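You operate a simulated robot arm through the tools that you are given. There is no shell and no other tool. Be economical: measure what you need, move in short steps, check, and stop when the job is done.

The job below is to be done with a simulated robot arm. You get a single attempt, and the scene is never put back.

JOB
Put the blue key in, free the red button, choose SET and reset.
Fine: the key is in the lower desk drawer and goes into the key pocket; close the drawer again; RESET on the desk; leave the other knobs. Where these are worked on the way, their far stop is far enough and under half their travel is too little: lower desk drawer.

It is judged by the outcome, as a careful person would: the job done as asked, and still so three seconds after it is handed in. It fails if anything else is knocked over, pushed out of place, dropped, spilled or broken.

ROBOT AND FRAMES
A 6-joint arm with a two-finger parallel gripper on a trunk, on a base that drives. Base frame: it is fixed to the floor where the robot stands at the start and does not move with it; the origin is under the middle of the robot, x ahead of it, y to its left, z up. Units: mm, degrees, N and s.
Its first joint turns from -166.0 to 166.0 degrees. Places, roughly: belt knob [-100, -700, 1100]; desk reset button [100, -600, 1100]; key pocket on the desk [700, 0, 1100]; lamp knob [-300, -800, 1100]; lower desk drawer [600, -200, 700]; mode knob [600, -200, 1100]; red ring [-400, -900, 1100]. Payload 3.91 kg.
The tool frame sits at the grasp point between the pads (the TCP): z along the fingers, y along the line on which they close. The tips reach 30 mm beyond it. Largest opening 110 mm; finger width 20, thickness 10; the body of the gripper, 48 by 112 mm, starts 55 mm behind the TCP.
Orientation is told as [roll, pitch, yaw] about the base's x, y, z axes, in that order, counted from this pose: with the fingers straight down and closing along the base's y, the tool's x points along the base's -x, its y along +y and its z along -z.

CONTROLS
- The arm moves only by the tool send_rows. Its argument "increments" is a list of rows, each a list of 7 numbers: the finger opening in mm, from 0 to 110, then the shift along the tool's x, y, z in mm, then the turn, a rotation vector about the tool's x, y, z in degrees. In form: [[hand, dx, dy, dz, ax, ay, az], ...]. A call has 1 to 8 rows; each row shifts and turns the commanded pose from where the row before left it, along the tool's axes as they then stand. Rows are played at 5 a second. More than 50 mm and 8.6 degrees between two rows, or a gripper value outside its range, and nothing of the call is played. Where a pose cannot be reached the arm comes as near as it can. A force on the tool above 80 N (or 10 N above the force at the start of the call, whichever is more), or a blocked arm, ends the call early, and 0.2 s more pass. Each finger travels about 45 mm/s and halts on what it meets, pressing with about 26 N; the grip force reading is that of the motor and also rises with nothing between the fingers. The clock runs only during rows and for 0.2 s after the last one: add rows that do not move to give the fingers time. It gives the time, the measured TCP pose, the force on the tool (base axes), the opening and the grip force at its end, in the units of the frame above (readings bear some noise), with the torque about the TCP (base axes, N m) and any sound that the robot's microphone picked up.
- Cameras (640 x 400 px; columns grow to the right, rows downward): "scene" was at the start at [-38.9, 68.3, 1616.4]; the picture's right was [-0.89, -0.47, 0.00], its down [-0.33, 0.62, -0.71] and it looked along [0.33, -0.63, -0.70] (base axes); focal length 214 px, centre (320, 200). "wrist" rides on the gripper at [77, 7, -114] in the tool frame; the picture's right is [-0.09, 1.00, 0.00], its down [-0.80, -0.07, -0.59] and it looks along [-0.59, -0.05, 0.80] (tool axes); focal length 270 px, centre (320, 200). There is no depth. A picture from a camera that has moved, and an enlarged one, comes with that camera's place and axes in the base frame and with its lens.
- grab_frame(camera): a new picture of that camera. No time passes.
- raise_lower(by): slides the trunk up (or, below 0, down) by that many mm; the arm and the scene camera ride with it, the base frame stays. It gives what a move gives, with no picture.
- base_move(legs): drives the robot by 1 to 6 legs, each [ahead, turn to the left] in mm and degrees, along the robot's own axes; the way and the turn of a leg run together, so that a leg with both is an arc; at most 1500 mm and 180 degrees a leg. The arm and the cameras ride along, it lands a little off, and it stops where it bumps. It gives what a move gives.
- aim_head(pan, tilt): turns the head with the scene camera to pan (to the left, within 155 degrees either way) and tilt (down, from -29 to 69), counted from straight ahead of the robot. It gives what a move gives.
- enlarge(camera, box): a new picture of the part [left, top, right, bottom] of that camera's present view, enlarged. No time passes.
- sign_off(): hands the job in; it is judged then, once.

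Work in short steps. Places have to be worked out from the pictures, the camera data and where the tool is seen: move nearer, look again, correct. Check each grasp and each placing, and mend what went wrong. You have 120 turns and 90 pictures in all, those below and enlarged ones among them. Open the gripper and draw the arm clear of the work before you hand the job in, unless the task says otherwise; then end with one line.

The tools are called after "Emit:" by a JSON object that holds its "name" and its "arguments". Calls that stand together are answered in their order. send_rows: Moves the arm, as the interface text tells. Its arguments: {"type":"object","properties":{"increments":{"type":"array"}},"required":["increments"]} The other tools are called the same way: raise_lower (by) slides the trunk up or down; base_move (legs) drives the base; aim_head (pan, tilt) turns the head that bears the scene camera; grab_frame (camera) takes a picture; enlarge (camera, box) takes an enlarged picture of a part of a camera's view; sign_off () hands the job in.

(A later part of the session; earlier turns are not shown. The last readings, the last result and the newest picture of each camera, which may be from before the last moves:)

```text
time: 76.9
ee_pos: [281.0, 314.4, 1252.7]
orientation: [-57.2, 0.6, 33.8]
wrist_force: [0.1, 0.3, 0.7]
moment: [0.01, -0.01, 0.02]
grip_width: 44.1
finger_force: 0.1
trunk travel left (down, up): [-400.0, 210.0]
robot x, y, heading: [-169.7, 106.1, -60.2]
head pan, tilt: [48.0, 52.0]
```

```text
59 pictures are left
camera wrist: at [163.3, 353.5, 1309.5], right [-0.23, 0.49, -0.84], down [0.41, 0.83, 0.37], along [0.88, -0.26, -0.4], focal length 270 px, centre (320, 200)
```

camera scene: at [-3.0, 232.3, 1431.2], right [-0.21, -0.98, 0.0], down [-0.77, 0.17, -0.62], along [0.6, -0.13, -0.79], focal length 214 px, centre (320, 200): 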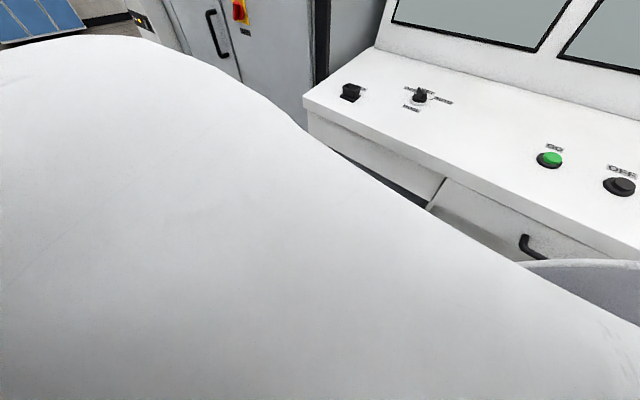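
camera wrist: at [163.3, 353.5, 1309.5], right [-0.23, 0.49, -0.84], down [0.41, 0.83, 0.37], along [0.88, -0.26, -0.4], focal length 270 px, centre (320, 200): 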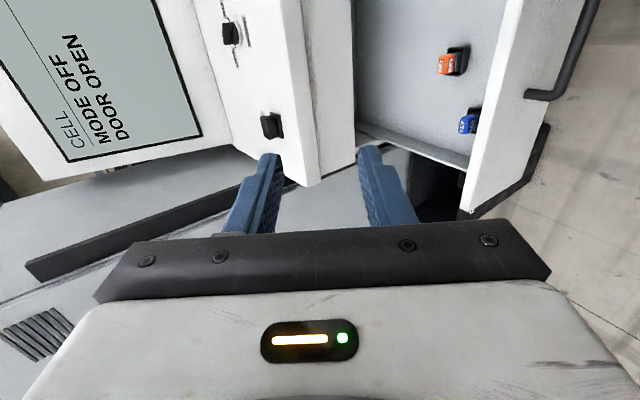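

The wrist camera shows both an orange and a blue key; I enlarge it.

Emit:
{"name": "enlarge", "arguments": {"camera": "wrist", "box": [400, 20, 520, 160]}}

```text
2.86 times, centred on (460, 90) of wrist
camera zoom: at [163.3, 353.5, 1309.5], right [-0.23, 0.49, -0.84], down [0.41, 0.83, 0.37], along [0.88, -0.26, -0.4], focal length 772 px, centre (-80, 514)
```

zoom: 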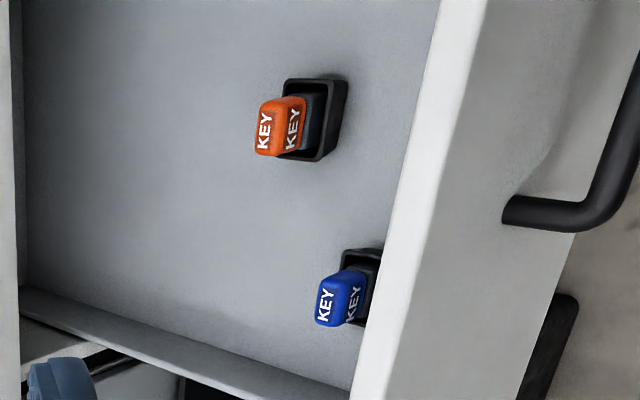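

The blue key stands in a holder near the drawer's front-left inner corner. I level the hand to tool-down and yaw it so the fingers close along the desk direction with the camera over the drawer.

Emit:
{"name": "send_rows", "arguments": {"increments": [[80, 0, 0, 0, -8.2, 0, 0], [80, 0, 0, 0, -8.2, 0, 0], [80, 0, 0, 0, -8.2, 0, 0], [80, 0, 0, 0, -8.2, 0, 0], [80, 0, 0, 0, -8.2, 0, 0], [80, 0, 0, 0, -8.2, 0, 0], [80, 0, 0, 0, -8.1, 0, 0]]}}

Emit:
{"name": "send_rows", "arguments": {"increments": [[80, 0, 0, 0, 0, 0, -8.4], [80, 0, 0, 0, 0, 0, -8.4], [80, 0, 0, 0, 0, 0, -8.4], [80, 0, 0, 0, 0, 0, -8.4], [80, 0, 0, 0, 0, 0, -8.4], [80, 0, 0, 0, 0, 0, -8.4], [80, 0, 0, 0, 0, 0, -8.4], [80, 0, 0, 0, 0, 0, -8.4]]}}

Emit:
{"name": "send_rows", "arguments": {"increments": [[80, 0, 0, 0, 0, 0, -8.2], [80, 0, 0, 0, 0, 0, -8.2], [80, 0, 0, 0, 0, 0, -8.2]]}}

```text
time: 78.5
ee_pos: [274.2, 328.6, 1250.0]
orientation: [0.0, 1.0, 35.7]
wrist_force: [0.0, 0.2, -0.4]
moment: [-0.03, 0.0, 0.02]
grip_width: 79.8
finger_force: 0.0
trunk travel left (down, up): [-400.0, 210.0]
robot x, y, heading: [-166.0, 106.9, -60.0]
head pan, tilt: [48.0, 52.0]
```

```text
time: 80.3
ee_pos: [274.2, 327.2, 1249.8]
orientation: [0.8, 0.3, 103.0]
wrist_force: [0.4, -0.7, -0.6]
moment: [-0.02, 0.01, 0.01]
grip_width: 80.0
finger_force: 0.0
trunk travel left (down, up): [-400.0, 210.0]
robot x, y, heading: [-166.0, 106.7, -60.2]
head pan, tilt: [48.0, 52.0]
```

```text
time: 81.1
ee_pos: [273.1, 326.8, 1250.1]
orientation: [0.8, -0.1, 127.7]
wrist_force: [-0.8, -0.1, -0.3]
moment: [-0.02, -0.01, 0.02]
grip_width: 80.2
finger_force: 0.1
trunk travel left (down, up): [-400.0, 210.0]
robot x, y, heading: [-167.6, 107.0, -60.1]
head pan, tilt: [48.0, 52.0]
```

Works. Small yaw fix, then move above the blue key's estimated place and look.

Emit:
{"name": "send_rows", "arguments": {"increments": [[80, 0, 0, 0, 0, 0, 1.9], [80, 35, -22.4, 0, 0, 0, 0], [80, 35, -22.4, 0, 0, 0, 0], [80, 35, -22.4, 0, 0, 0, 0], [80, 35, -22.4, 0, 0, 0, 0], [80, 35, -22.4, 0, 0, 0, 0], [80, 35, -22.4, 0, 0, 0, 0]]}}

Emit:
{"name": "grab_frame", "arguments": {"camera": "wrist"}}

```text
time: 82.7
ee_pos: [468.0, 223.0, 1213.7]
orientation: [0.8, 0.1, 125.6]
wrist_force: [-0.9, -0.1, 0.3]
moment: [0.0, 0.01, 0.01]
grip_width: 80.0
finger_force: 0.1
out of reach, approached as far as the arm can: row 5, 6, 7
trunk travel left (down, up): [-400.0, 210.0]
robot x, y, heading: [-162.0, 105.7, -60.1]
head pan, tilt: [48.0, 52.0]
```

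```text
57 pictures are left
camera wrist: at [509.3, 157.4, 1328.9], right [-0.86, -0.51, 0.01], down [-0.4, 0.7, 0.59], along [-0.31, 0.5, -0.81], focal length 270 px, centre (320, 200)
```

wrist: 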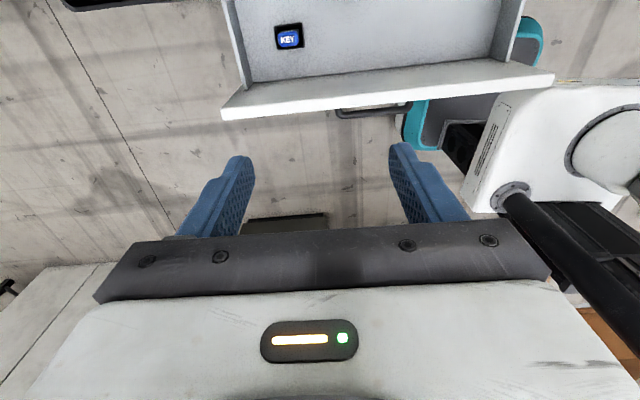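

Key head is at about [520, 222], ~75 mm clear of the front panel. I lower the trunk 200 mm and move over it.

Emit:
{"name": "raise_lower", "arguments": {"by": -220}}

Emit:
{"name": "send_rows", "arguments": {"increments": [[80, 15, -21, 0, 0, 0, 0], [80, 15, -20, 0, 0, 0, 0]]}}

Emit:
{"name": "grab_frame", "arguments": {"camera": "wrist"}}

```text
time: 85.0
ee_pos: [466.5, 223.7, 995.0]
orientation: [0.8, 0.1, 125.7]
wrist_force: [0.0, 0.6, -0.2]
moment: [-0.02, 0.04, 0.0]
grip_width: 80.1
finger_force: 0.2
trunk travel left (down, up): [-180.0, 430.0]
robot x, y, heading: [-168.3, 106.1, -60.1]
head pan, tilt: [48.0, 52.0]
```

```text
time: 85.6
ee_pos: [488.2, 215.6, 971.4]
orientation: [0.7, 0.1, 125.4]
wrist_force: [-0.9, 0.3, 0.1]
moment: [0.04, -0.02, 0.0]
grip_width: 80.0
finger_force: 0.1
out of reach, approached as far as the arm can: row 1, 2
trunk travel left (down, up): [-180.0, 430.0]
robot x, y, heading: [-166.2, 109.3, -60.4]
head pan, tilt: [48.0, 52.0]
```

```text
56 pictures are left
camera wrist: at [529.2, 149.7, 1086.8], right [-0.86, -0.51, 0.01], down [-0.4, 0.7, 0.59], along [-0.31, 0.5, -0.81], focal length 270 px, centre (320, 200)
```

wrist: 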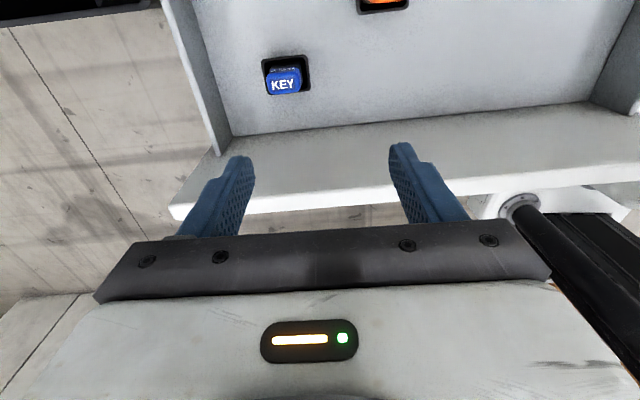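

Key head triangulates to about [521, 226, 765]. I descend while shifting over it; lower should extend the reach.

Emit:
{"name": "send_rows", "arguments": {"increments": [[80, 0, 0, 40, 0, 0, 0], [80, 5, -16, 30, 0, 0, 0], [80, 6, -17, 20, 0, 0, 0]]}}

Emit:
{"name": "grab_frame", "arguments": {"camera": "wrist"}}

```text
time: 86.4
ee_pos: [518.8, 225.0, 879.8]
orientation: [0.8, 0.1, 125.6]
wrist_force: [-0.9, -0.9, 0.7]
moment: [-0.01, -0.01, 0.02]
grip_width: 80.2
finger_force: 0.1
trunk travel left (down, up): [-180.0, 430.0]
robot x, y, heading: [-165.0, 106.1, -60.3]
head pan, tilt: [48.0, 52.0]
```

```text
55 pictures are left
camera wrist: at [560.8, 158.5, 994.2], right [-0.86, -0.51, 0.01], down [-0.4, 0.7, 0.59], along [-0.31, 0.5, -0.81], focal length 270 px, centre (320, 200)
```

wrist: 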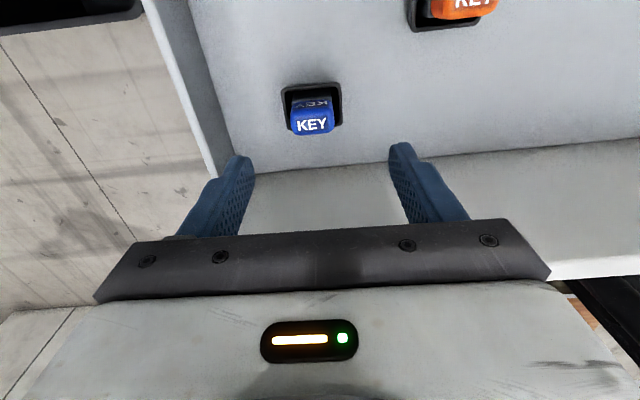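

Directly over the key, a few mm off. I correct and descend to just above the head.

Emit:
{"name": "send_rows", "arguments": {"increments": [[70, -3, -5, 30, 0, 0, 0], [60, 0, 0, 20, 0, 0, 0], [60, 0, 0, 0, 0, 0, 0]]}}

Emit:
{"name": "enlarge", "arguments": {"camera": "wrist", "box": [180, 40, 460, 240]}}

```text
time: 87.2
ee_pos: [520.2, 232.3, 830.1]
orientation: [0.9, 0.1, 125.6]
wrist_force: [-0.3, 0.0, -0.3]
moment: [0.01, -0.02, 0.0]
grip_width: 60.0
finger_force: 0.0
trunk travel left (down, up): [-180.0, 430.0]
robot x, y, heading: [-163.8, 108.1, -60.3]
head pan, tilt: [48.0, 52.0]
```

```text
2.00 times, centred on (320, 140) of wrist
camera zoom: at [561.7, 165.6, 944.2], right [-0.86, -0.51, 0.01], down [-0.4, 0.7, 0.59], along [-0.31, 0.5, -0.81], focal length 541 px, centre (320, 320)
```

zoom: 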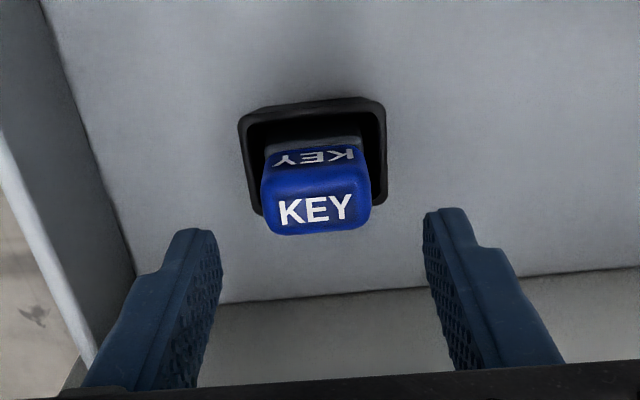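

Key top is at z≈777, ~35 mm wide, aligned with the fingers. I descend so the tips straddle the head (~15 mm overlap) and close.

Emit:
{"name": "send_rows", "arguments": {"increments": [[60, 2, 0, 20, 0, 0, 0], [60, 0, 0, 20, 0, 0, 0], [60, 0, 0, 0, 0, 0, 0]]}}

Emit:
{"name": "enlarge", "arguments": {"camera": "wrist", "box": [180, 40, 460, 240]}}

```text
time: 88.0
ee_pos: [519.8, 228.9, 788.4]
orientation: [0.8, 0.1, 125.4]
wrist_force: [-0.1, -0.3, 0.1]
moment: [-0.02, -0.02, -0.01]
grip_width: 59.9
finger_force: 0.0
trunk travel left (down, up): [-180.0, 430.0]
robot x, y, heading: [-165.1, 105.2, -60.1]
head pan, tilt: [48.0, 52.0]
```

```text
2.00 times, centred on (320, 140) of wrist
camera zoom: at [561.7, 162.1, 903.4], right [-0.86, -0.51, 0.01], down [-0.4, 0.7, 0.59], along [-0.31, 0.5, -0.81], focal length 541 px, centre (320, 320)
```

zoom: 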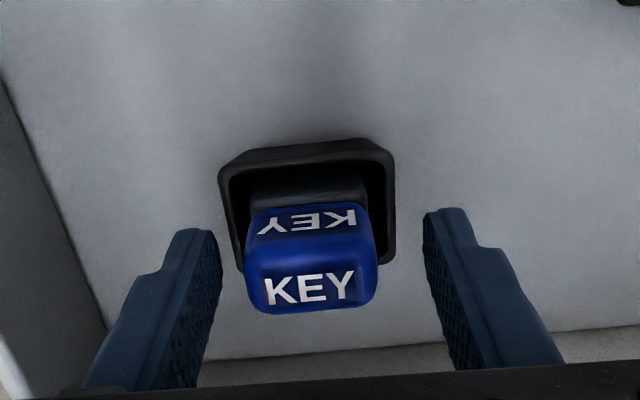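

Well aligned. Closing on the head.

Emit:
{"name": "send_rows", "arguments": {"increments": [[45, -3, 0, 0, 0, 0, 0], [30, 0, 0, 0, 0, 0, 0], [25, 0, 0, 0, 0, 0, 0], [25, 0, 0, 0, 0, 0, 0]]}}

Emit:
{"name": "enlarge", "arguments": {"camera": "wrist", "box": [180, 40, 460, 240]}}

```text
time: 89.0
ee_pos: [518.2, 230.2, 790.0]
orientation: [0.8, 0.0, 125.6]
wrist_force: [4.2, 3.1, 0.2]
moment: [0.21, -0.26, 0.1]
grip_width: 35.4
finger_force: 25.7
trunk travel left (down, up): [-180.0, 430.0]
robot x, y, heading: [-167.3, 108.4, -60.3]
head pan, tilt: [48.0, 52.0]
```

```text
2.00 times, centred on (320, 140) of wrist
camera zoom: at [560.5, 164.3, 904.0], right [-0.86, -0.51, 0.01], down [-0.4, 0.7, 0.59], along [-0.31, 0.5, -0.81], focal length 541 px, centre (320, 320)
```

zoom: 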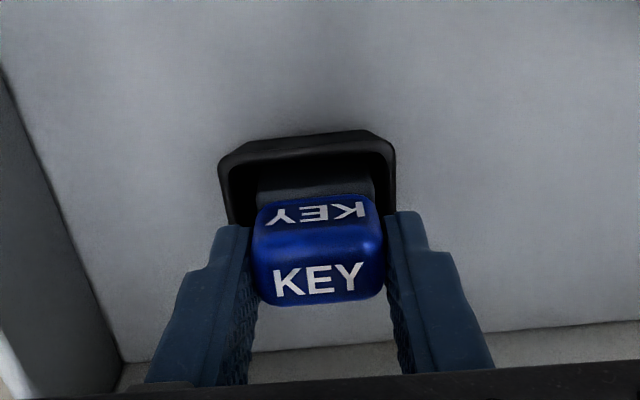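

Gripped (35.4 mm). I lift straight up with the trunk and check the key comes along.

Emit:
{"name": "raise_lower", "arguments": {"by": 60}}

Emit:
{"name": "grab_frame", "arguments": {"camera": "wrist"}}

```text
time: 90.0
ee_pos: [518.4, 229.3, 848.6]
orientation: [0.9, 0.1, 125.4]
wrist_force: [-0.4, -0.2, -0.9]
moment: [-0.01, 0.01, 0.01]
grip_width: 35.5
finger_force: 25.5
trunk travel left (down, up): [-240.0, 370.0]
robot x, y, heading: [-162.1, 104.7, -60.4]
head pan, tilt: [48.0, 52.0]
```

```text
51 pictures are left
camera wrist: at [560.2, 164.0, 964.0], right [-0.86, -0.51, 0.01], down [-0.4, 0.7, 0.59], along [-0.31, 0.5, -0.81], focal length 270 px, centre (320, 200)
```

wrist: 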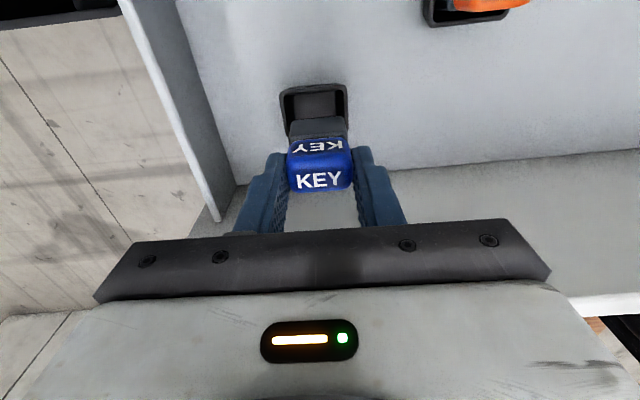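

The key is out. Before driving, I raise the trunk so the key clears everything and check the robot's footprint against the open drawer.

Emit:
{"name": "raise_lower", "arguments": {"by": 330}}

Emit:
{"name": "aim_head", "arguments": {"pan": 30, "tilt": 69}}

Emit:
{"name": "grab_frame", "arguments": {"camera": "scene"}}

Emit:
{"name": "grab_frame", "arguments": {"camera": "wrist"}}

```text
time: 93.3
ee_pos: [518.6, 229.2, 1180.0]
orientation: [0.9, 0.1, 125.6]
wrist_force: [-0.5, 0.1, -0.3]
moment: [0.05, -0.02, 0.01]
grip_width: 35.3
finger_force: 26.1
trunk travel left (down, up): [-570.0, 40.0]
robot x, y, heading: [-170.7, 106.8, -59.9]
head pan, tilt: [48.0, 52.0]
```

```text
time: 94.1
ee_pos: [519.0, 230.6, 1179.1]
orientation: [0.8, 0.1, 125.6]
wrist_force: [0.1, -0.1, -0.3]
moment: [0.02, -0.03, 0.0]
grip_width: 35.1
finger_force: 26.2
trunk travel left (down, up): [-570.0, 40.0]
robot x, y, heading: [-168.5, 108.9, -60.0]
head pan, tilt: [30.0, 68.8]
```

```text
50 pictures are left
camera scene: at [-27.9, 219.9, 1581.8], right [-0.5, -0.87, 0.0], down [-0.81, 0.47, -0.36], along [0.31, -0.18, -0.93], focal length 214 px, centre (320, 200)
```

scene: 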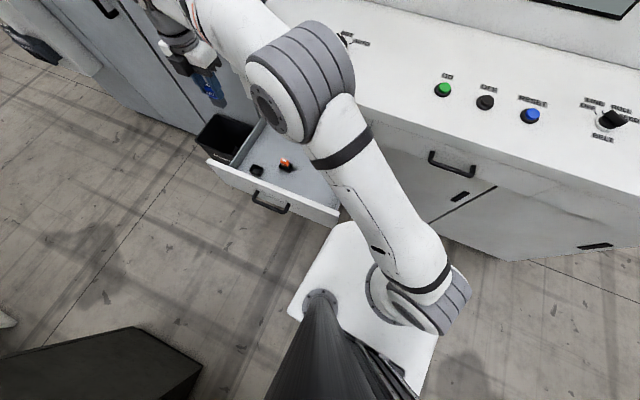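

```text
49 pictures are left
camera wrist: at [560.2, 164.0, 1294.1], right [-0.86, -0.51, 0.01], down [-0.4, 0.7, 0.59], along [-0.31, 0.5, -0.81], focal length 270 px, centre (320, 200)
```

wrist: 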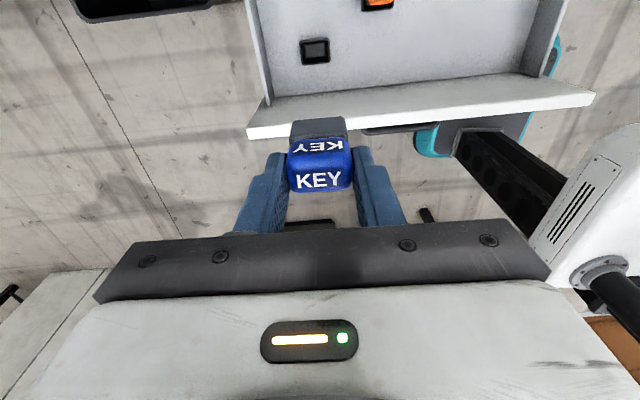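

The base is compact and low, so it can sit beside/under the open drawer with the trunk up. I drive to about [57, 41], turning back to the same heading.

Emit:
{"name": "base_move", "arguments": {"legs": [[0, 43], [235, 0], [0, -43]]}}

Emit:
{"name": "grab_frame", "arguments": {"camera": "wrist"}}

```text
time: 99.8
ee_pos: [741.6, 168.5, 1178.7]
orientation: [0.9, 0.1, 126.0]
wrist_force: [1.2, 0.0, -0.9]
moment: [-0.02, 0.0, -0.02]
grip_width: 25.0
finger_force: 0.0
trunk travel left (down, up): [-570.0, 40.0]
robot x, y, heading: [64.3, 47.4, -59.2]
head pan, tilt: [30.0, 68.8]
```

```text
48 pictures are left
camera wrist: at [784.6, 103.3, 1294.0], right [-0.86, -0.52, 0.01], down [-0.41, 0.69, 0.59], along [-0.31, 0.5, -0.81], focal length 270 px, centre (320, 200)
```

wrist: 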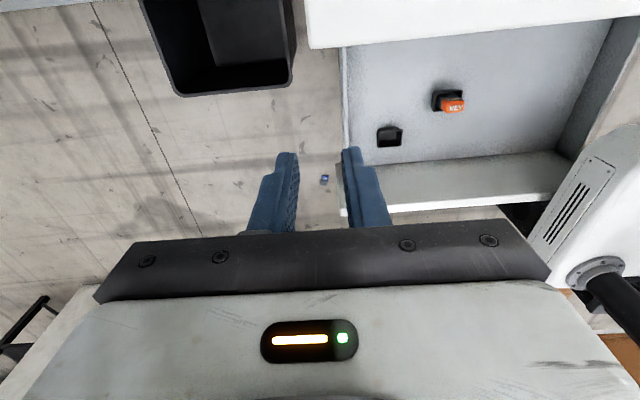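

The key slipped from the grip during the drive (width 25, empty). A small blue thing is on the floor; I look closer.

Emit:
{"name": "enlarge", "arguments": {"camera": "wrist", "box": [280, 140, 380, 220]}}

Emit:
{"name": "aim_head", "arguments": {"pan": 110, "tilt": 50}}

Emit:
{"name": "grab_frame", "arguments": {"camera": "scene"}}

```text
5.00 times, centred on (330, 180) of wrist
camera zoom: at [784.6, 103.3, 1294.0], right [-0.86, -0.52, 0.01], down [-0.41, 0.69, 0.59], along [-0.31, 0.5, -0.81], focal length 1351 px, centre (270, 300)
```

zoom: 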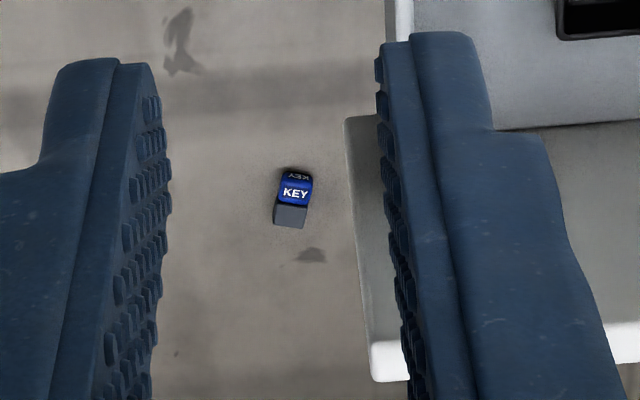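

```text
time: 101.3
ee_pos: [742.4, 171.1, 1180.5]
orientation: [0.8, 0.1, 126.1]
wrist_force: [0.4, 0.2, -0.2]
moment: [-0.01, -0.02, 0.0]
grip_width: 25.1
finger_force: 0.2
trunk travel left (down, up): [-570.0, 40.0]
robot x, y, heading: [60.3, 45.4, -58.5]
head pan, tilt: [110.0, 50.0]
```

```text
46 pictures are left
camera scene: at [198.0, 246.5, 1603.7], right [0.78, -0.62, 0.0], down [-0.48, -0.6, -0.64], along [0.4, 0.5, -0.77], focal length 214 px, centre (320, 200)
```

scene: 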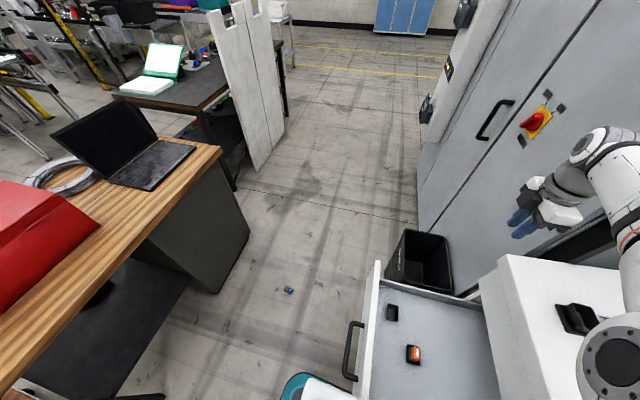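

The key lies on the floor at about [338, 760], shank pointing at ~114°. I back straight out 420 mm so it's within reach to my left, then look with the wrist camera.

Emit:
{"name": "base_move", "arguments": {"legs": [[-420, 0]]}}

```text
time: 104.0
ee_pos: [524.7, 539.4, 1178.7]
orientation: [0.8, 0.0, 126.4]
wrist_force: [0.6, 0.6, -0.3]
moment: [-0.01, -0.03, -0.01]
grip_width: 24.9
finger_force: 0.1
trunk travel left (down, up): [-570.0, 40.0]
robot x, y, heading: [-151.5, 411.7, -58.8]
head pan, tilt: [110.0, 50.0]
```

Now yaw the hand about 192° so the camera will sit above the fingers when tilted towards the shank.

Emit:
{"name": "send_rows", "arguments": {"increments": [[60, 0, 0, 0, 0, 0, 8.4], [60, 0, 0, 0, 0, 0, 8.4], [60, 0, 0, 0, 0, 0, 8.4], [60, 0, 0, 0, 0, 0, 8.4], [60, 0, 0, 0, 0, 0, 8.4], [60, 0, 0, 0, 0, 0, 8.4], [60, 0, 0, 0, 0, 0, 8.4], [60, 0, 0, 0, 0, 0, 8.4]]}}

Emit:
{"name": "send_rows", "arguments": {"increments": [[60, 0, 0, 0, 0, 0, 8.4], [60, 0, 0, 0, 0, 0, 8.4], [60, 0, 0, 0, 0, 0, 8.4], [60, 0, 0, 0, 0, 0, 8.4], [60, 0, 0, 0, 0, 0, 8.4], [60, 0, 0, 0, 0, 0, 8.4], [60, 0, 0, 0, 0, 0, 8.4], [60, 0, 0, 0, 0, 0, 8.4]]}}

Emit:
{"name": "send_rows", "arguments": {"increments": [[80, 0, 0, 0, 0, 0, 8.4], [80, 0, 0, 0, 0, 0, 8.4], [80, 0, 0, 0, 0, 0, 8.4], [80, 0, 0, 0, 0, 0, 8.4], [80, 0, 0, 0, 0, 0, 8.4], [80, 0, 0, 0, 0, 0, 8.4], [80, 0, 0, 0, 0, 0, 7]]}}

```text
time: 105.8
ee_pos: [524.4, 538.4, 1179.5]
orientation: [0.2, 0.8, 59.1]
wrist_force: [0.2, -0.2, 0.4]
moment: [0.0, 0.0, -0.01]
grip_width: 59.9
finger_force: 0.2
trunk travel left (down, up): [-570.0, 40.0]
robot x, y, heading: [-148.2, 412.7, -58.9]
head pan, tilt: [110.0, 50.0]
```

```text
time: 107.5
ee_pos: [526.0, 539.6, 1179.3]
orientation: [-0.6, 0.4, -8.2]
wrist_force: [0.6, 0.5, 0.4]
moment: [-0.03, 0.0, 0.0]
grip_width: 60.0
finger_force: 0.0
trunk travel left (down, up): [-570.0, 40.0]
robot x, y, heading: [-148.9, 411.3, -58.9]
head pan, tilt: [110.0, 50.0]
```

```text
time: 109.2
ee_pos: [525.3, 539.0, 1179.3]
orientation: [-0.8, -0.3, -65.6]
wrist_force: [0.5, 0.6, -1.0]
moment: [0.0, -0.02, 0.01]
grip_width: 79.8
finger_force: 0.0
trunk travel left (down, up): [-570.0, 40.0]
robot x, y, heading: [-149.8, 413.7, -58.9]
head pan, tilt: [110.0, 50.0]
```

Move above the key and lower the trunk fully.

Emit:
{"name": "send_rows", "arguments": {"increments": [[80, 45.5, -12.3, 0, 0, 0, 0], [80, 45.5, -12.3, 0, 0, 0, 0], [80, 45.5, -12.3, 0, 0, 0, 0], [80, 45.5, -12.3, 0, 0, 0, 0], [80, 45.5, -12.3, 0, 0, 0, 0], [80, 45.5, -12.3, 0, 0, 0, 0]]}}

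Emit:
{"name": "raise_lower", "arguments": {"by": -570}}

Emit:
{"name": "send_rows", "arguments": {"increments": [[80, 0, 0, 45, 0, 0, 0], [80, 0, 0, 45, 0, 0, 0], [80, 0, 0, 45, 0, 0, 0], [80, 0, 0, 45, 0, 0, 0], [80, 0, 0, 45, 0, 0, 0]]}}

Emit:
{"name": "grab_frame", "arguments": {"camera": "wrist"}}

```text
time: 110.5
ee_pos: [346.2, 755.6, 1177.9]
orientation: [-0.7, -0.3, -65.5]
wrist_force: [0.4, -0.3, -0.1]
moment: [0.03, -0.01, 0.02]
grip_width: 79.9
finger_force: 0.1
trunk travel left (down, up): [-570.0, 40.0]
robot x, y, heading: [-150.4, 413.8, -59.0]
head pan, tilt: [110.0, 50.0]
```

```text
refused: -570 is not a number from -400 to 400
```

```text
time: 111.8
ee_pos: [348.0, 753.8, 955.7]
orientation: [-0.8, -0.3, -65.4]
wrist_force: [-0.1, 0.7, -0.2]
moment: [0.0, -0.01, 0.0]
grip_width: 80.0
finger_force: 0.1
trunk travel left (down, up): [-570.0, 40.0]
robot x, y, heading: [-149.9, 409.2, -58.8]
head pan, tilt: [110.0, 50.0]
```

```text
45 pictures are left
camera wrist: at [324.0, 827.0, 1069.0], right [0.94, 0.33, -0.01], down [0.27, -0.75, 0.6], along [0.19, -0.57, -0.8], focal length 270 px, centre (320, 200)
```

wrist: 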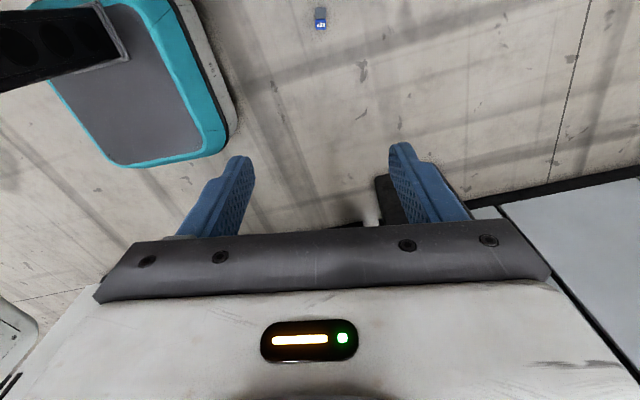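

Key is in view at the top. I lower the trunk in two parts and look again.

Emit:
{"name": "raise_lower", "arguments": {"by": -400}}

Emit:
{"name": "raise_lower", "arguments": {"by": -170}}

Emit:
{"name": "send_rows", "arguments": {"increments": [[80, 0, 0, 40, 0, 0, 0], [80, 0, 0, 40, 0, 0, 0], [80, 0, 0, 40, 0, 0, 0]]}}

Emit:
{"name": "grab_frame", "arguments": {"camera": "wrist"}}

```text
time: 115.6
ee_pos: [347.6, 753.3, 556.0]
orientation: [-0.7, -0.3, -65.4]
wrist_force: [0.2, -0.8, -0.1]
moment: [0.01, 0.0, 0.0]
grip_width: 79.9
finger_force: 0.1
trunk travel left (down, up): [-170.0, 440.0]
robot x, y, heading: [-152.2, 411.8, -58.8]
head pan, tilt: [110.0, 50.0]
```

```text
time: 117.5
ee_pos: [348.3, 753.8, 387.0]
orientation: [-0.7, -0.2, -65.4]
wrist_force: [-0.3, 1.1, -0.4]
moment: [0.0, -0.01, 0.01]
grip_width: 80.2
finger_force: 0.0
trunk travel left (down, up): [0.0, 610.0]
robot x, y, heading: [-146.8, 410.8, -58.7]
head pan, tilt: [110.0, 50.0]
```

```text
time: 118.3
ee_pos: [348.0, 752.4, 263.6]
orientation: [-0.7, -0.4, -65.3]
wrist_force: [-0.3, -0.7, -0.1]
moment: [-0.01, 0.0, 0.0]
grip_width: 79.9
finger_force: 0.0
trunk travel left (down, up): [0.0, 610.0]
robot x, y, heading: [-147.0, 414.5, -58.8]
head pan, tilt: [110.0, 50.0]
```

```text
44 pictures are left
camera wrist: at [324.2, 825.5, 378.1], right [0.94, 0.33, -0.01], down [0.27, -0.75, 0.6], along [0.19, -0.57, -0.8], focal length 270 px, centre (320, 200)
```

wrist: 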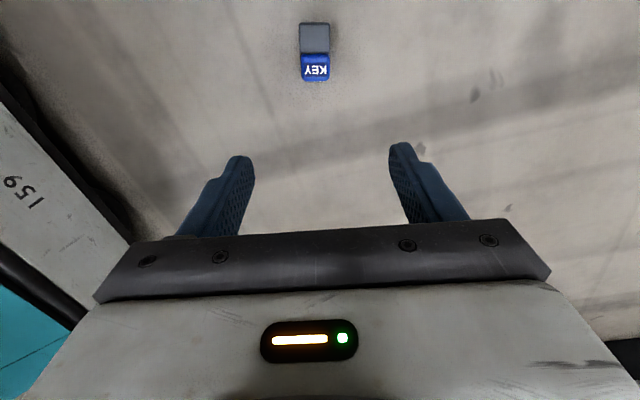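

Key head at ≈[337, 757], shank towards ≈108°. I adjust yaw and tilt 40° towards the shank direction while moving to the approach line.

Emit:
{"name": "send_rows", "arguments": {"increments": [[70, -20, 0, 0, 0, 0, 6.5], [70, 0, 0, 0, 0, 8, 0], [70, 0, 0, 0, 0, 8, 0], [70, 0, 0, 0, 0, 8, 0], [70, 0, 0, 0, 0, 8, 0], [70, 0, 0, 0, 0, 8, 0]]}}

Emit:
{"name": "grab_frame", "arguments": {"camera": "wrist"}}

```text
time: 119.7
ee_pos: [353.7, 735.6, 266.1]
orientation: [-1.0, 39.8, -72.5]
wrist_force: [-0.3, 0.3, 0.0]
moment: [-0.02, -0.01, 0.02]
grip_width: 70.2
finger_force: 0.1
trunk travel left (down, up): [0.0, 610.0]
robot x, y, heading: [-147.8, 409.3, -59.2]
head pan, tilt: [110.0, 50.0]
```

```text
43 pictures are left
camera wrist: at [367.6, 723.4, 402.8], right [0.97, 0.24, -0.07], down [0.24, -0.97, -0.05], along [-0.08, 0.04, -1.0], focal length 270 px, centre (320, 200)
```

wrist: 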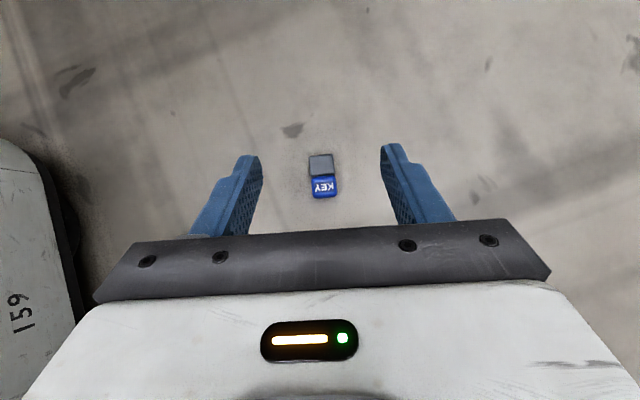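

The camera now looks straight down at the key; I enlarge to measure its direction exactly.

Emit:
{"name": "enlarge", "arguments": {"camera": "wrist", "box": [280, 140, 360, 210]}}

```text
5.71 times, centred on (320, 175) of wrist
camera zoom: at [367.6, 723.4, 402.8], right [0.97, 0.24, -0.07], down [0.24, -0.97, -0.05], along [-0.08, 0.04, -1.0], focal length 1544 px, centre (320, 343)
```

zoom: 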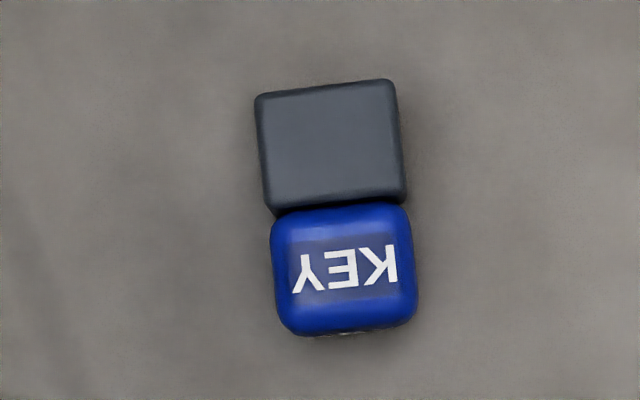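

Key axis is at 110°; I rotate 2.7°, and move to 60 mm short of the grasp along the finger axis.

Emit:
{"name": "send_rows", "arguments": {"increments": [[60, 0, 0, 0, 1.74, 0, -2.07], [60, -28, -1.3, 25.5, 0, 0, 0], [60, -28, -1.3, 25.5, 0, 0, 0], [60, -28, -1.3, 25.5, 0, 0, 0], [60, -28, -1.3, 25.5, 0, 0, 0], [60, -27, -1.3, 25.5, 0, 0, 0], [60, 0, 0, 0, 0, 0, 0]]}}

Emit:
{"name": "grab_frame", "arguments": {"camera": "wrist"}}

```text
time: 121.3
ee_pos: [355.5, 705.4, 77.8]
orientation: [-0.9, 39.6, -69.9]
wrist_force: [-0.6, -0.7, -0.6]
moment: [0.0, -0.01, 0.0]
grip_width: 60.2
finger_force: 0.0
trunk travel left (down, up): [0.0, 610.0]
robot x, y, heading: [-152.7, 416.2, -58.8]
head pan, tilt: [110.0, 50.0]
```

```text
41 pictures are left
camera wrist: at [369.3, 694.6, 215.4], right [0.95, 0.29, -0.07], down [0.29, -0.96, -0.05], along [-0.08, 0.03, -1.0], focal length 270 px, centre (320, 200)
```

wrist: 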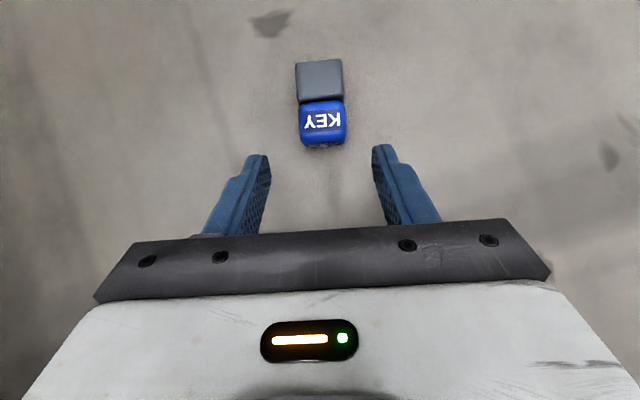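

Aligned within 2 mm. Advance the last 62 mm with force watch.

Emit:
{"name": "send_rows", "arguments": {"increments": [[60, 2, 1, 20, 0, 0, 0], [60, 2, 1, 20, 0, 0, 0], [60, 0, 0, 20, 0, 0, 0], [60, 0, 0, 0, 0, 0, 0]]}}

Emit:
{"name": "enlarge", "arguments": {"camera": "wrist", "box": [180, 40, 460, 240]}}

```text
time: 122.3
ee_pos: [341.7, 746.4, 35.6]
orientation: [-0.9, 39.6, -69.9]
wrist_force: [-0.4, 0.1, 0.3]
moment: [-0.01, -0.04, -0.03]
grip_width: 60.1
finger_force: 0.1
trunk travel left (down, up): [0.0, 610.0]
robot x, y, heading: [-150.4, 415.8, -58.5]
head pan, tilt: [110.0, 50.0]
```

```text
2.00 times, centred on (320, 140) of wrist
camera zoom: at [354.8, 735.2, 172.6], right [0.95, 0.29, -0.07], down [0.29, -0.96, -0.05], along [-0.08, 0.03, -1.0], focal length 541 px, centre (320, 320)
```

zoom: 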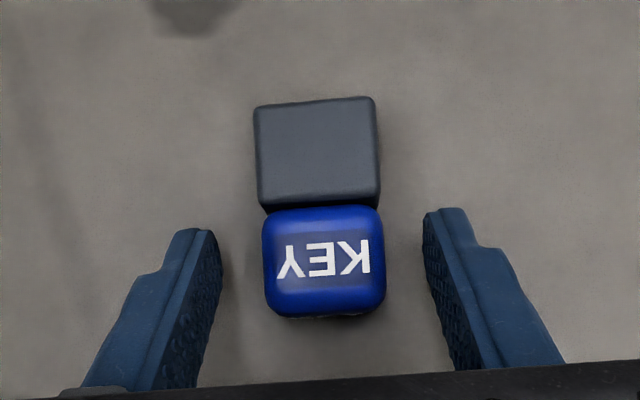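

Fingers straddle the head with the shank clear. Closing firmly.

Emit:
{"name": "send_rows", "arguments": {"increments": [[40, 0, 0, 0, 0, 0, 0], [20, 0, 0, 0, 0, 0, 0], [5, 0, 0, 0, 0, 0, 0], [0, 0, 0, 0, 0, 0, 0], [0, 0, 0, 0, 0, 0, 0]]}}

Emit:
{"name": "send_rows", "arguments": {"increments": [[0, 13, 0, -15, 0, 0, 0], [0, 13, 0, -15, 0, 0, 0], [0, 13, 0, -15, 0, 0, 0], [0, 0, 0, 0, 0, 0, 0]]}}

Emit:
{"name": "enlarge", "arguments": {"camera": "wrist", "box": [180, 40, 460, 240]}}

```text
time: 123.5
ee_pos: [339.9, 746.6, 35.5]
orientation: [-1.0, 39.7, -69.9]
wrist_force: [0.1, -0.6, -0.5]
moment: [-0.02, -0.02, 0.01]
grip_width: 34.9
finger_force: 25.7
trunk travel left (down, up): [0.0, 610.0]
robot x, y, heading: [-151.5, 414.7, -58.9]
head pan, tilt: [110.0, 50.0]
```

```text
time: 124.5
ee_pos: [343.2, 746.0, 94.1]
orientation: [-1.0, 39.7, -69.7]
wrist_force: [-0.7, -0.6, -0.7]
moment: [-0.01, 0.01, -0.02]
grip_width: 34.9
finger_force: 25.6
trunk travel left (down, up): [0.0, 610.0]
robot x, y, heading: [-147.5, 410.3, -58.7]
head pan, tilt: [110.0, 50.0]
```

```text
2.00 times, centred on (320, 140) of wrist
camera zoom: at [356.6, 735.9, 231.7], right [0.95, 0.29, -0.07], down [0.29, -0.96, -0.05], along [-0.08, 0.03, -1.0], focal length 541 px, centre (320, 320)
```

zoom: 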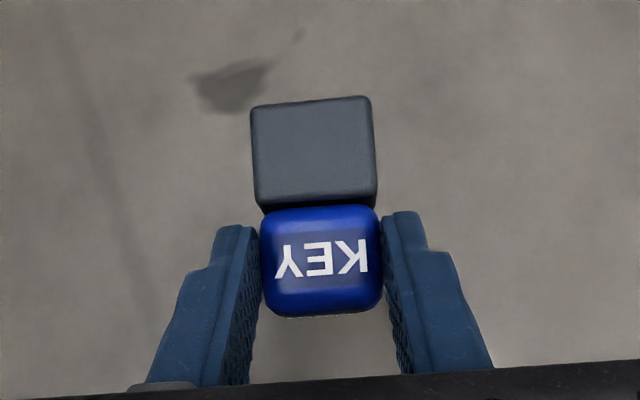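

The key is firmly held by the head with the shank free. I raise the trunk, then re-orient the hand gently in the open before driving.

Emit:
{"name": "raise_lower", "arguments": {"by": 400}}

Emit:
{"name": "raise_lower", "arguments": {"by": 170}}

Emit:
{"name": "send_rows", "arguments": {"increments": [[0, 30, 0, -35, 0, 0, 0], [0, 30, 0, -35, 0, 0, 0], [0, 30, 0, -35, 0, 0, 0], [0, 30, 0, -35, 0, 0, 0], [0, 30, 0, -35, 0, 0, 0], [0, 30, 0, -35, 0, 0, 0], [0, 30, 0, -35, 0, 0, 0], [0, 30, 0, -35, 0, 0, 0]]}}

Emit:
{"name": "send_rows", "arguments": {"increments": [[0, 0, 0, 0, 0, -8, 0], [0, 0, 0, 0, 0, -8, 0], [0, 0, 0, 0, 0, -8, 0], [0, 0, 0, 0, 0, -8, 0], [0, 0, 0, 0, 0, -8, 0]]}}

```text
time: 128.3
ee_pos: [341.1, 745.8, 494.8]
orientation: [-1.0, 39.8, -69.8]
wrist_force: [-0.4, -0.5, -1.8]
moment: [-0.01, -0.01, -0.01]
grip_width: 34.9
finger_force: 26.0
trunk travel left (down, up): [-400.0, 210.0]
robot x, y, heading: [-148.7, 412.4, -58.9]
head pan, tilt: [110.0, 50.0]
```

```text
time: 130.2
ee_pos: [342.9, 746.7, 665.0]
orientation: [-1.0, 39.7, -69.8]
wrist_force: [0.3, -0.1, 0.4]
moment: [-0.04, 0.0, -0.02]
grip_width: 35.0
finger_force: 25.7
trunk travel left (down, up): [-570.0, 40.0]
robot x, y, heading: [-148.8, 410.6, -58.9]
head pan, tilt: [110.0, 50.0]
```

```text
time: 132.1
ee_pos: [346.2, 754.7, 1035.6]
orientation: [-0.9, 39.7, -69.8]
wrist_force: [-0.4, 0.4, -0.4]
moment: [0.0, -0.02, 0.02]
grip_width: 34.7
finger_force: 26.0
trunk travel left (down, up): [-570.0, 40.0]
robot x, y, heading: [-147.7, 411.7, -58.8]
head pan, tilt: [110.0, 50.0]
```

```text
time: 133.2
ee_pos: [344.2, 753.5, 1033.1]
orientation: [-0.7, -0.5, -69.2]
wrist_force: [0.3, 0.1, -0.4]
moment: [-0.04, 0.0, 0.0]
grip_width: 34.9
finger_force: 25.8
trunk travel left (down, up): [-570.0, 40.0]
robot x, y, heading: [-144.2, 409.3, -58.9]
head pan, tilt: [110.0, 50.0]
```

Now swing the arm towards the desk side and up, in smooth steps.

Emit:
{"name": "send_rows", "arguments": {"increments": [[0, -25, -4, -17, 0, 0, 0], [0, -40, -6.6, -20, 0, 0, 0], [0, -40, -6.6, -20, 0, 0, 0], [0, -40, -6.6, -20, 0, 0, 0], [0, -40, -6.6, -20, 0, 0, 0], [0, -40, -6.6, -20, 0, 0, 0], [0, -30, -6.6, -20, 0, 0, 0], [0, -15, -3, -10, 0, 0, 0]]}}

Emit:
{"name": "send_rows", "arguments": {"increments": [[0, -20, -4, -10, 0, 0, 0], [0, -40, -6.6, -20, 0, 0, 0], [0, -40, -6.6, -20, 0, 0, 0], [0, -40, -6.6, -10, 0, 0, 0], [0, -40, -6.6, 0, 0, 0, 0], [0, -20, -6.6, 0, 0, 0, 0]]}}

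Emit:
{"name": "grab_frame", "arguments": {"camera": "wrist"}}

```text
time: 135.1
ee_pos: [399.4, 486.9, 1184.6]
orientation: [-0.8, -0.3, -69.2]
wrist_force: [0.1, -0.2, -1.1]
moment: [0.02, 0.01, -0.04]
grip_width: 34.8
finger_force: 26.0
trunk travel left (down, up): [-570.0, 40.0]
robot x, y, heading: [-149.9, 414.9, -58.7]
head pan, tilt: [110.0, 50.0]
```

```text
time: 136.4
ee_pos: [434.7, 283.9, 1243.4]
orientation: [-0.7, -0.4, -69.2]
wrist_force: [-1.0, 0.1, -0.8]
moment: [0.0, 0.0, 0.04]
grip_width: 35.0
finger_force: 26.5
trunk travel left (down, up): [-570.0, 40.0]
robot x, y, heading: [-149.8, 410.0, -58.7]
head pan, tilt: [110.0, 50.0]
```

```text
38 pictures are left
camera wrist: at [416.1, 359.9, 1357.9], right [0.96, 0.27, -0.01], down [0.22, -0.77, 0.6], along [0.15, -0.58, -0.8], focal length 270 px, centre (320, 200)
```

wrist: 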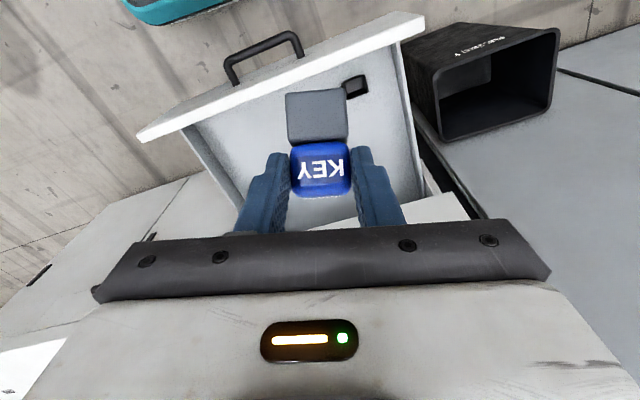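

Key held. Now yaw to align with the desk and tilt the hand so the shank points straight down.

Emit:
{"name": "send_rows", "arguments": {"increments": [[0, 0, 0, 0, 0, 0, -7.5], [0, 0, 0, 0, 0, 0, -7.5], [0, 0, 0, 0, 0, -8.3, 0], [0, 0, 0, 0, 0, -8.3, 0], [0, 0, 0, 0, 0, -8.3, 0], [0, 0, 0, 0, 0, -8.3, 0], [0, 0, 0, 0, 0, -8.3, 0], [0, 0, 0, 0, 0, -8.3, 0]]}}

Emit:
{"name": "grab_frame", "arguments": {"camera": "wrist"}}

```text
time: 138.2
ee_pos: [433.8, 285.8, 1243.8]
orientation: [-1.1, -49.9, -53.2]
wrist_force: [-0.7, -0.1, -1.1]
moment: [0.02, 0.04, 0.02]
grip_width: 35.0
finger_force: 25.7
trunk travel left (down, up): [-570.0, 40.0]
robot x, y, heading: [-148.7, 412.1, -58.7]
head pan, tilt: [110.0, 50.0]
```

```text
37 pictures are left
camera wrist: at [361.6, 401.8, 1258.5], right [0.84, 0.54, 0.05], down [-0.01, -0.08, 1.0], along [0.54, -0.84, -0.06], focal length 270 px, centre (320, 200)
```

wrist: 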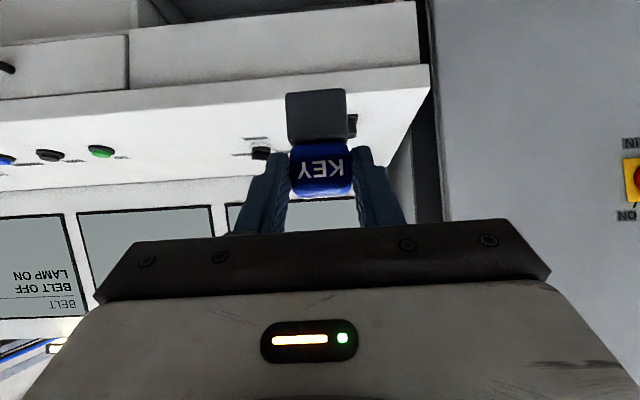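

This works well: the shank points down and the camera sees the pocket behind it. I drive forward in short legs.

Emit:
{"name": "base_move", "arguments": {"legs": [[110, 0], [110, 0], [110, 0]]}}

Emit:
{"name": "grab_frame", "arguments": {"camera": "wrist"}}

```text
time: 141.0
ee_pos: [609.2, 0.4, 1242.9]
orientation: [-1.2, -49.7, -53.2]
wrist_force: [0.4, -1.3, -0.2]
moment: [0.01, 0.02, -0.01]
grip_width: 34.9
finger_force: 25.5
trunk travel left (down, up): [-570.0, 40.0]
robot x, y, heading: [22.8, 128.1, -58.8]
head pan, tilt: [110.0, 50.0]
```

```text
36 pictures are left
camera wrist: at [535.0, 116.0, 1258.2], right [0.84, 0.54, 0.05], down [-0.01, -0.08, 1.0], along [0.54, -0.84, -0.07], focal length 270 px, centre (320, 200)
```

wrist: 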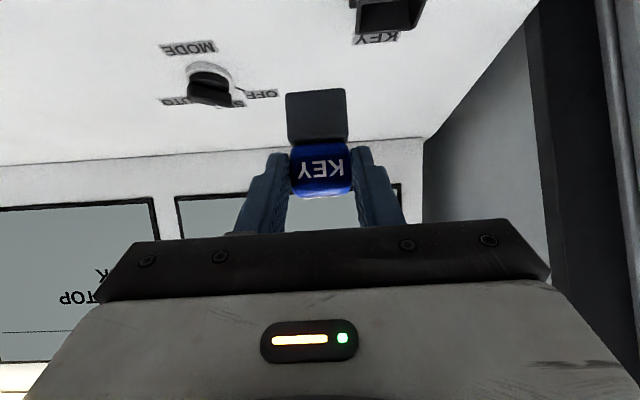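

Pocket projects to about [706, -30]. I move over it at this height (61 mm left, 61 mm in) and fix yaw by 1°.

Emit:
{"name": "send_rows", "arguments": {"increments": [[0, 0, 0, 0, 0.77, 0, 0.64], [0, -13, 20, 15.6, 0, 0, 0], [0, -13, 20, 15.6, 0, 0, 0], [0, -13, 20, 15.5, 0, 0, 0], [0, 0, 0, 0, 0, 0, 0]]}}

Emit:
{"name": "grab_frame", "arguments": {"camera": "wrist"}}

Emit:
{"name": "aim_head", "arguments": {"pan": 48, "tilt": 35}}

Emit:
{"name": "grab_frame", "arguments": {"camera": "scene"}}

```text
time: 142.2
ee_pos: [693.8, -14.3, 1241.3]
orientation: [-1.1, -49.9, -54.2]
wrist_force: [0.2, 0.1, -0.4]
moment: [0.03, 0.01, -0.01]
grip_width: 34.9
finger_force: 26.2
trunk travel left (down, up): [-570.0, 40.0]
robot x, y, heading: [21.4, 129.2, -59.0]
head pan, tilt: [110.0, 50.0]
```

```text
35 pictures are left
camera wrist: at [622.1, 102.0, 1255.6], right [0.85, 0.52, 0.05], down [-0.01, -0.08, 1.0], along [0.53, -0.85, -0.06], focal length 270 px, centre (320, 200)
```

wrist: 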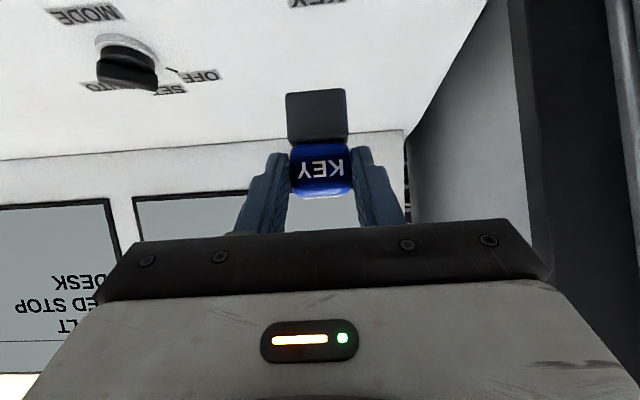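

```text
time: 143.6
ee_pos: [694.3, -13.5, 1239.5]
orientation: [-1.2, -49.9, -54.2]
wrist_force: [-0.7, 0.5, 0.2]
moment: [0.05, -0.01, -0.03]
grip_width: 35.0
finger_force: 26.2
trunk travel left (down, up): [-570.0, 40.0]
robot x, y, heading: [24.2, 128.6, -58.9]
head pan, tilt: [48.0, 35.0]
```

```text
34 pictures are left
camera scene: at [196.1, 253.5, 1625.5], right [-0.19, -0.98, 0.0], down [-0.56, 0.11, -0.82], along [0.8, -0.15, -0.57], focal length 214 px, centre (320, 200)
```

scene: 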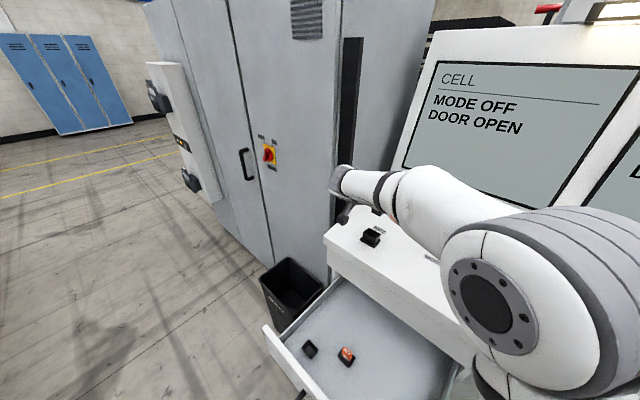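

I enlarge the scene view around the hand and the pocket.

Emit:
{"name": "enlarge", "arguments": {"camera": "scene", "box": [310, 150, 450, 260]}}

```text
3.64 times, centred on (380, 205) of scene
camera zoom: at [196.1, 253.5, 1625.5], right [-0.19, -0.98, 0.0], down [-0.56, 0.11, -0.82], along [0.8, -0.15, -0.57], focal length 780 px, centre (102, 182)
```

zoom: 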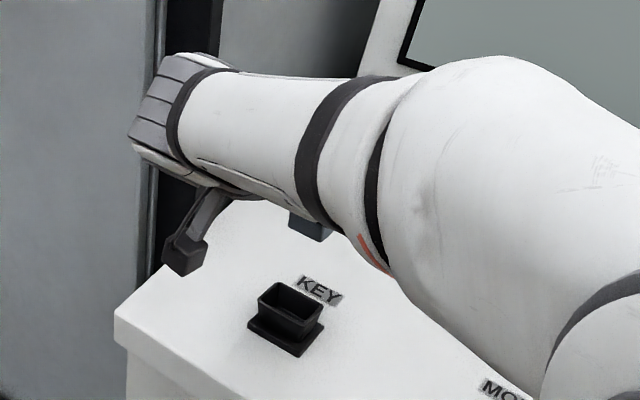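

Everything agrees within ~2 mm. I descend 75 mm with the arm and check shank versus pocket.

Emit:
{"name": "send_rows", "arguments": {"increments": [[0, 19, 1, 16, 0, 0, 0], [0, 19, 1, 16, 0, 0, 0], [0, 19, 0, 16, 0, 0, 0], [0, 0, 0, 0, 0, 0, 0]]}}

Emit:
{"name": "grab_frame", "arguments": {"camera": "wrist"}}

Emit:
{"name": "enlarge", "arguments": {"camera": "scene", "box": [310, 150, 450, 260]}}

```text
time: 144.6
ee_pos: [695.1, -12.8, 1164.8]
orientation: [-1.4, -49.9, -54.2]
wrist_force: [0.0, 1.2, 0.0]
moment: [0.03, 0.01, 0.03]
grip_width: 34.9
finger_force: 25.6
trunk travel left (down, up): [-570.0, 40.0]
robot x, y, heading: [23.6, 130.9, -59.1]
head pan, tilt: [48.0, 35.0]
```

```text
32 pictures are left
camera wrist: at [624.1, 102.2, 1181.0], right [0.85, 0.52, 0.05], down [-0.01, -0.08, 1.0], along [0.53, -0.85, -0.06], focal length 270 px, centre (320, 200)
```

wrist: 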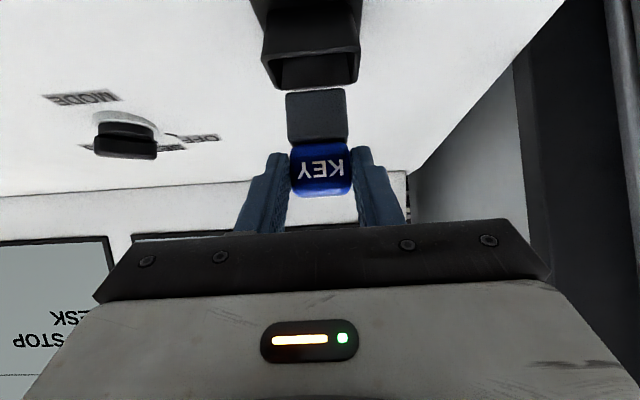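

```text
3.64 times, centred on (380, 205) of scene
camera zoom: at [196.0, 253.5, 1625.5], right [-0.19, -0.98, 0.0], down [-0.56, 0.11, -0.82], along [0.8, -0.15, -0.57], focal length 780 px, centre (102, 182)
```

zoom: 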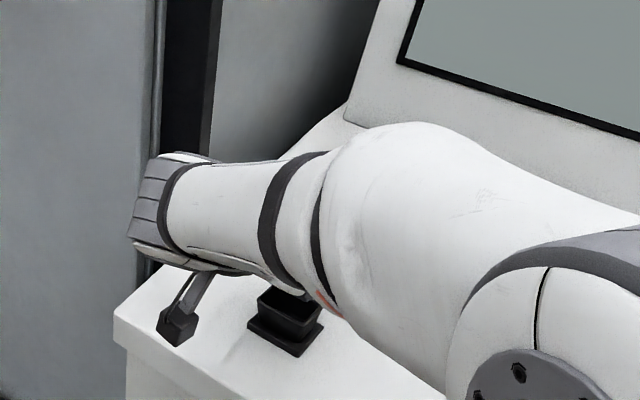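

Lateral alignment looks close; I enlarge the wrist view for a precise comparison.

Emit:
{"name": "enlarge", "arguments": {"camera": "wrist", "box": [230, 0, 410, 150]}}

```text
2.67 times, centred on (320, 75) of wrist
camera zoom: at [624.1, 102.2, 1181.0], right [0.85, 0.52, 0.05], down [-0.01, -0.08, 1.0], along [0.53, -0.85, -0.06], focal length 721 px, centre (320, 533)
```

zoom: 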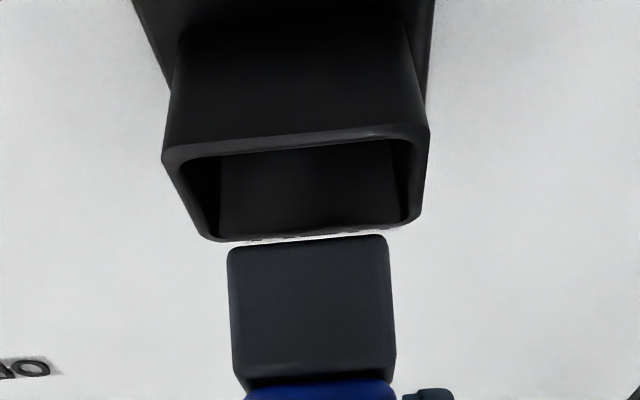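

Pocket rim z≈1094; shank bottom z≈1111; offset only ~2 mm in each direction. I correct and descend 30 mm in small steps.

Emit:
{"name": "send_rows", "arguments": {"increments": [[0, 1.6, -1.7, -1.9, 0, 0, 0], [0, 7.7, 0, 6.4, 0, 0, 0], [0, 7.7, 0, 6.4, 0, 0, 0], [0, 7.7, 0, 6.4, 0, 0, 0], [0, 0, 0, 0, 0, 0, 0]]}}

Emit:
{"name": "enlarge", "arguments": {"camera": "wrist", "box": [230, 0, 410, 220]}}

```text
time: 145.8
ee_pos: [688.6, -9.0, 1139.8]
orientation: [-1.1, -50.1, -54.3]
wrist_force: [0.7, 9.3, 25.1]
moment: [-0.39, -0.75, 0.28]
grip_width: 35.2
finger_force: 25.6
trunk travel left (down, up): [-570.0, 40.0]
robot x, y, heading: [22.7, 129.2, -58.7]
head pan, tilt: [48.0, 35.0]
```

```text
1.82 times, centred on (320, 110) of wrist
camera zoom: at [616.1, 107.2, 1154.2], right [0.85, 0.53, 0.06], down [-0.02, -0.08, 1.0], along [0.53, -0.85, -0.06], focal length 491 px, centre (320, 364)
```

zoom: 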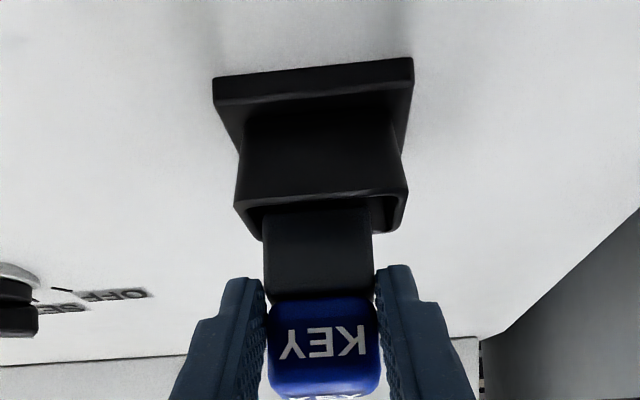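

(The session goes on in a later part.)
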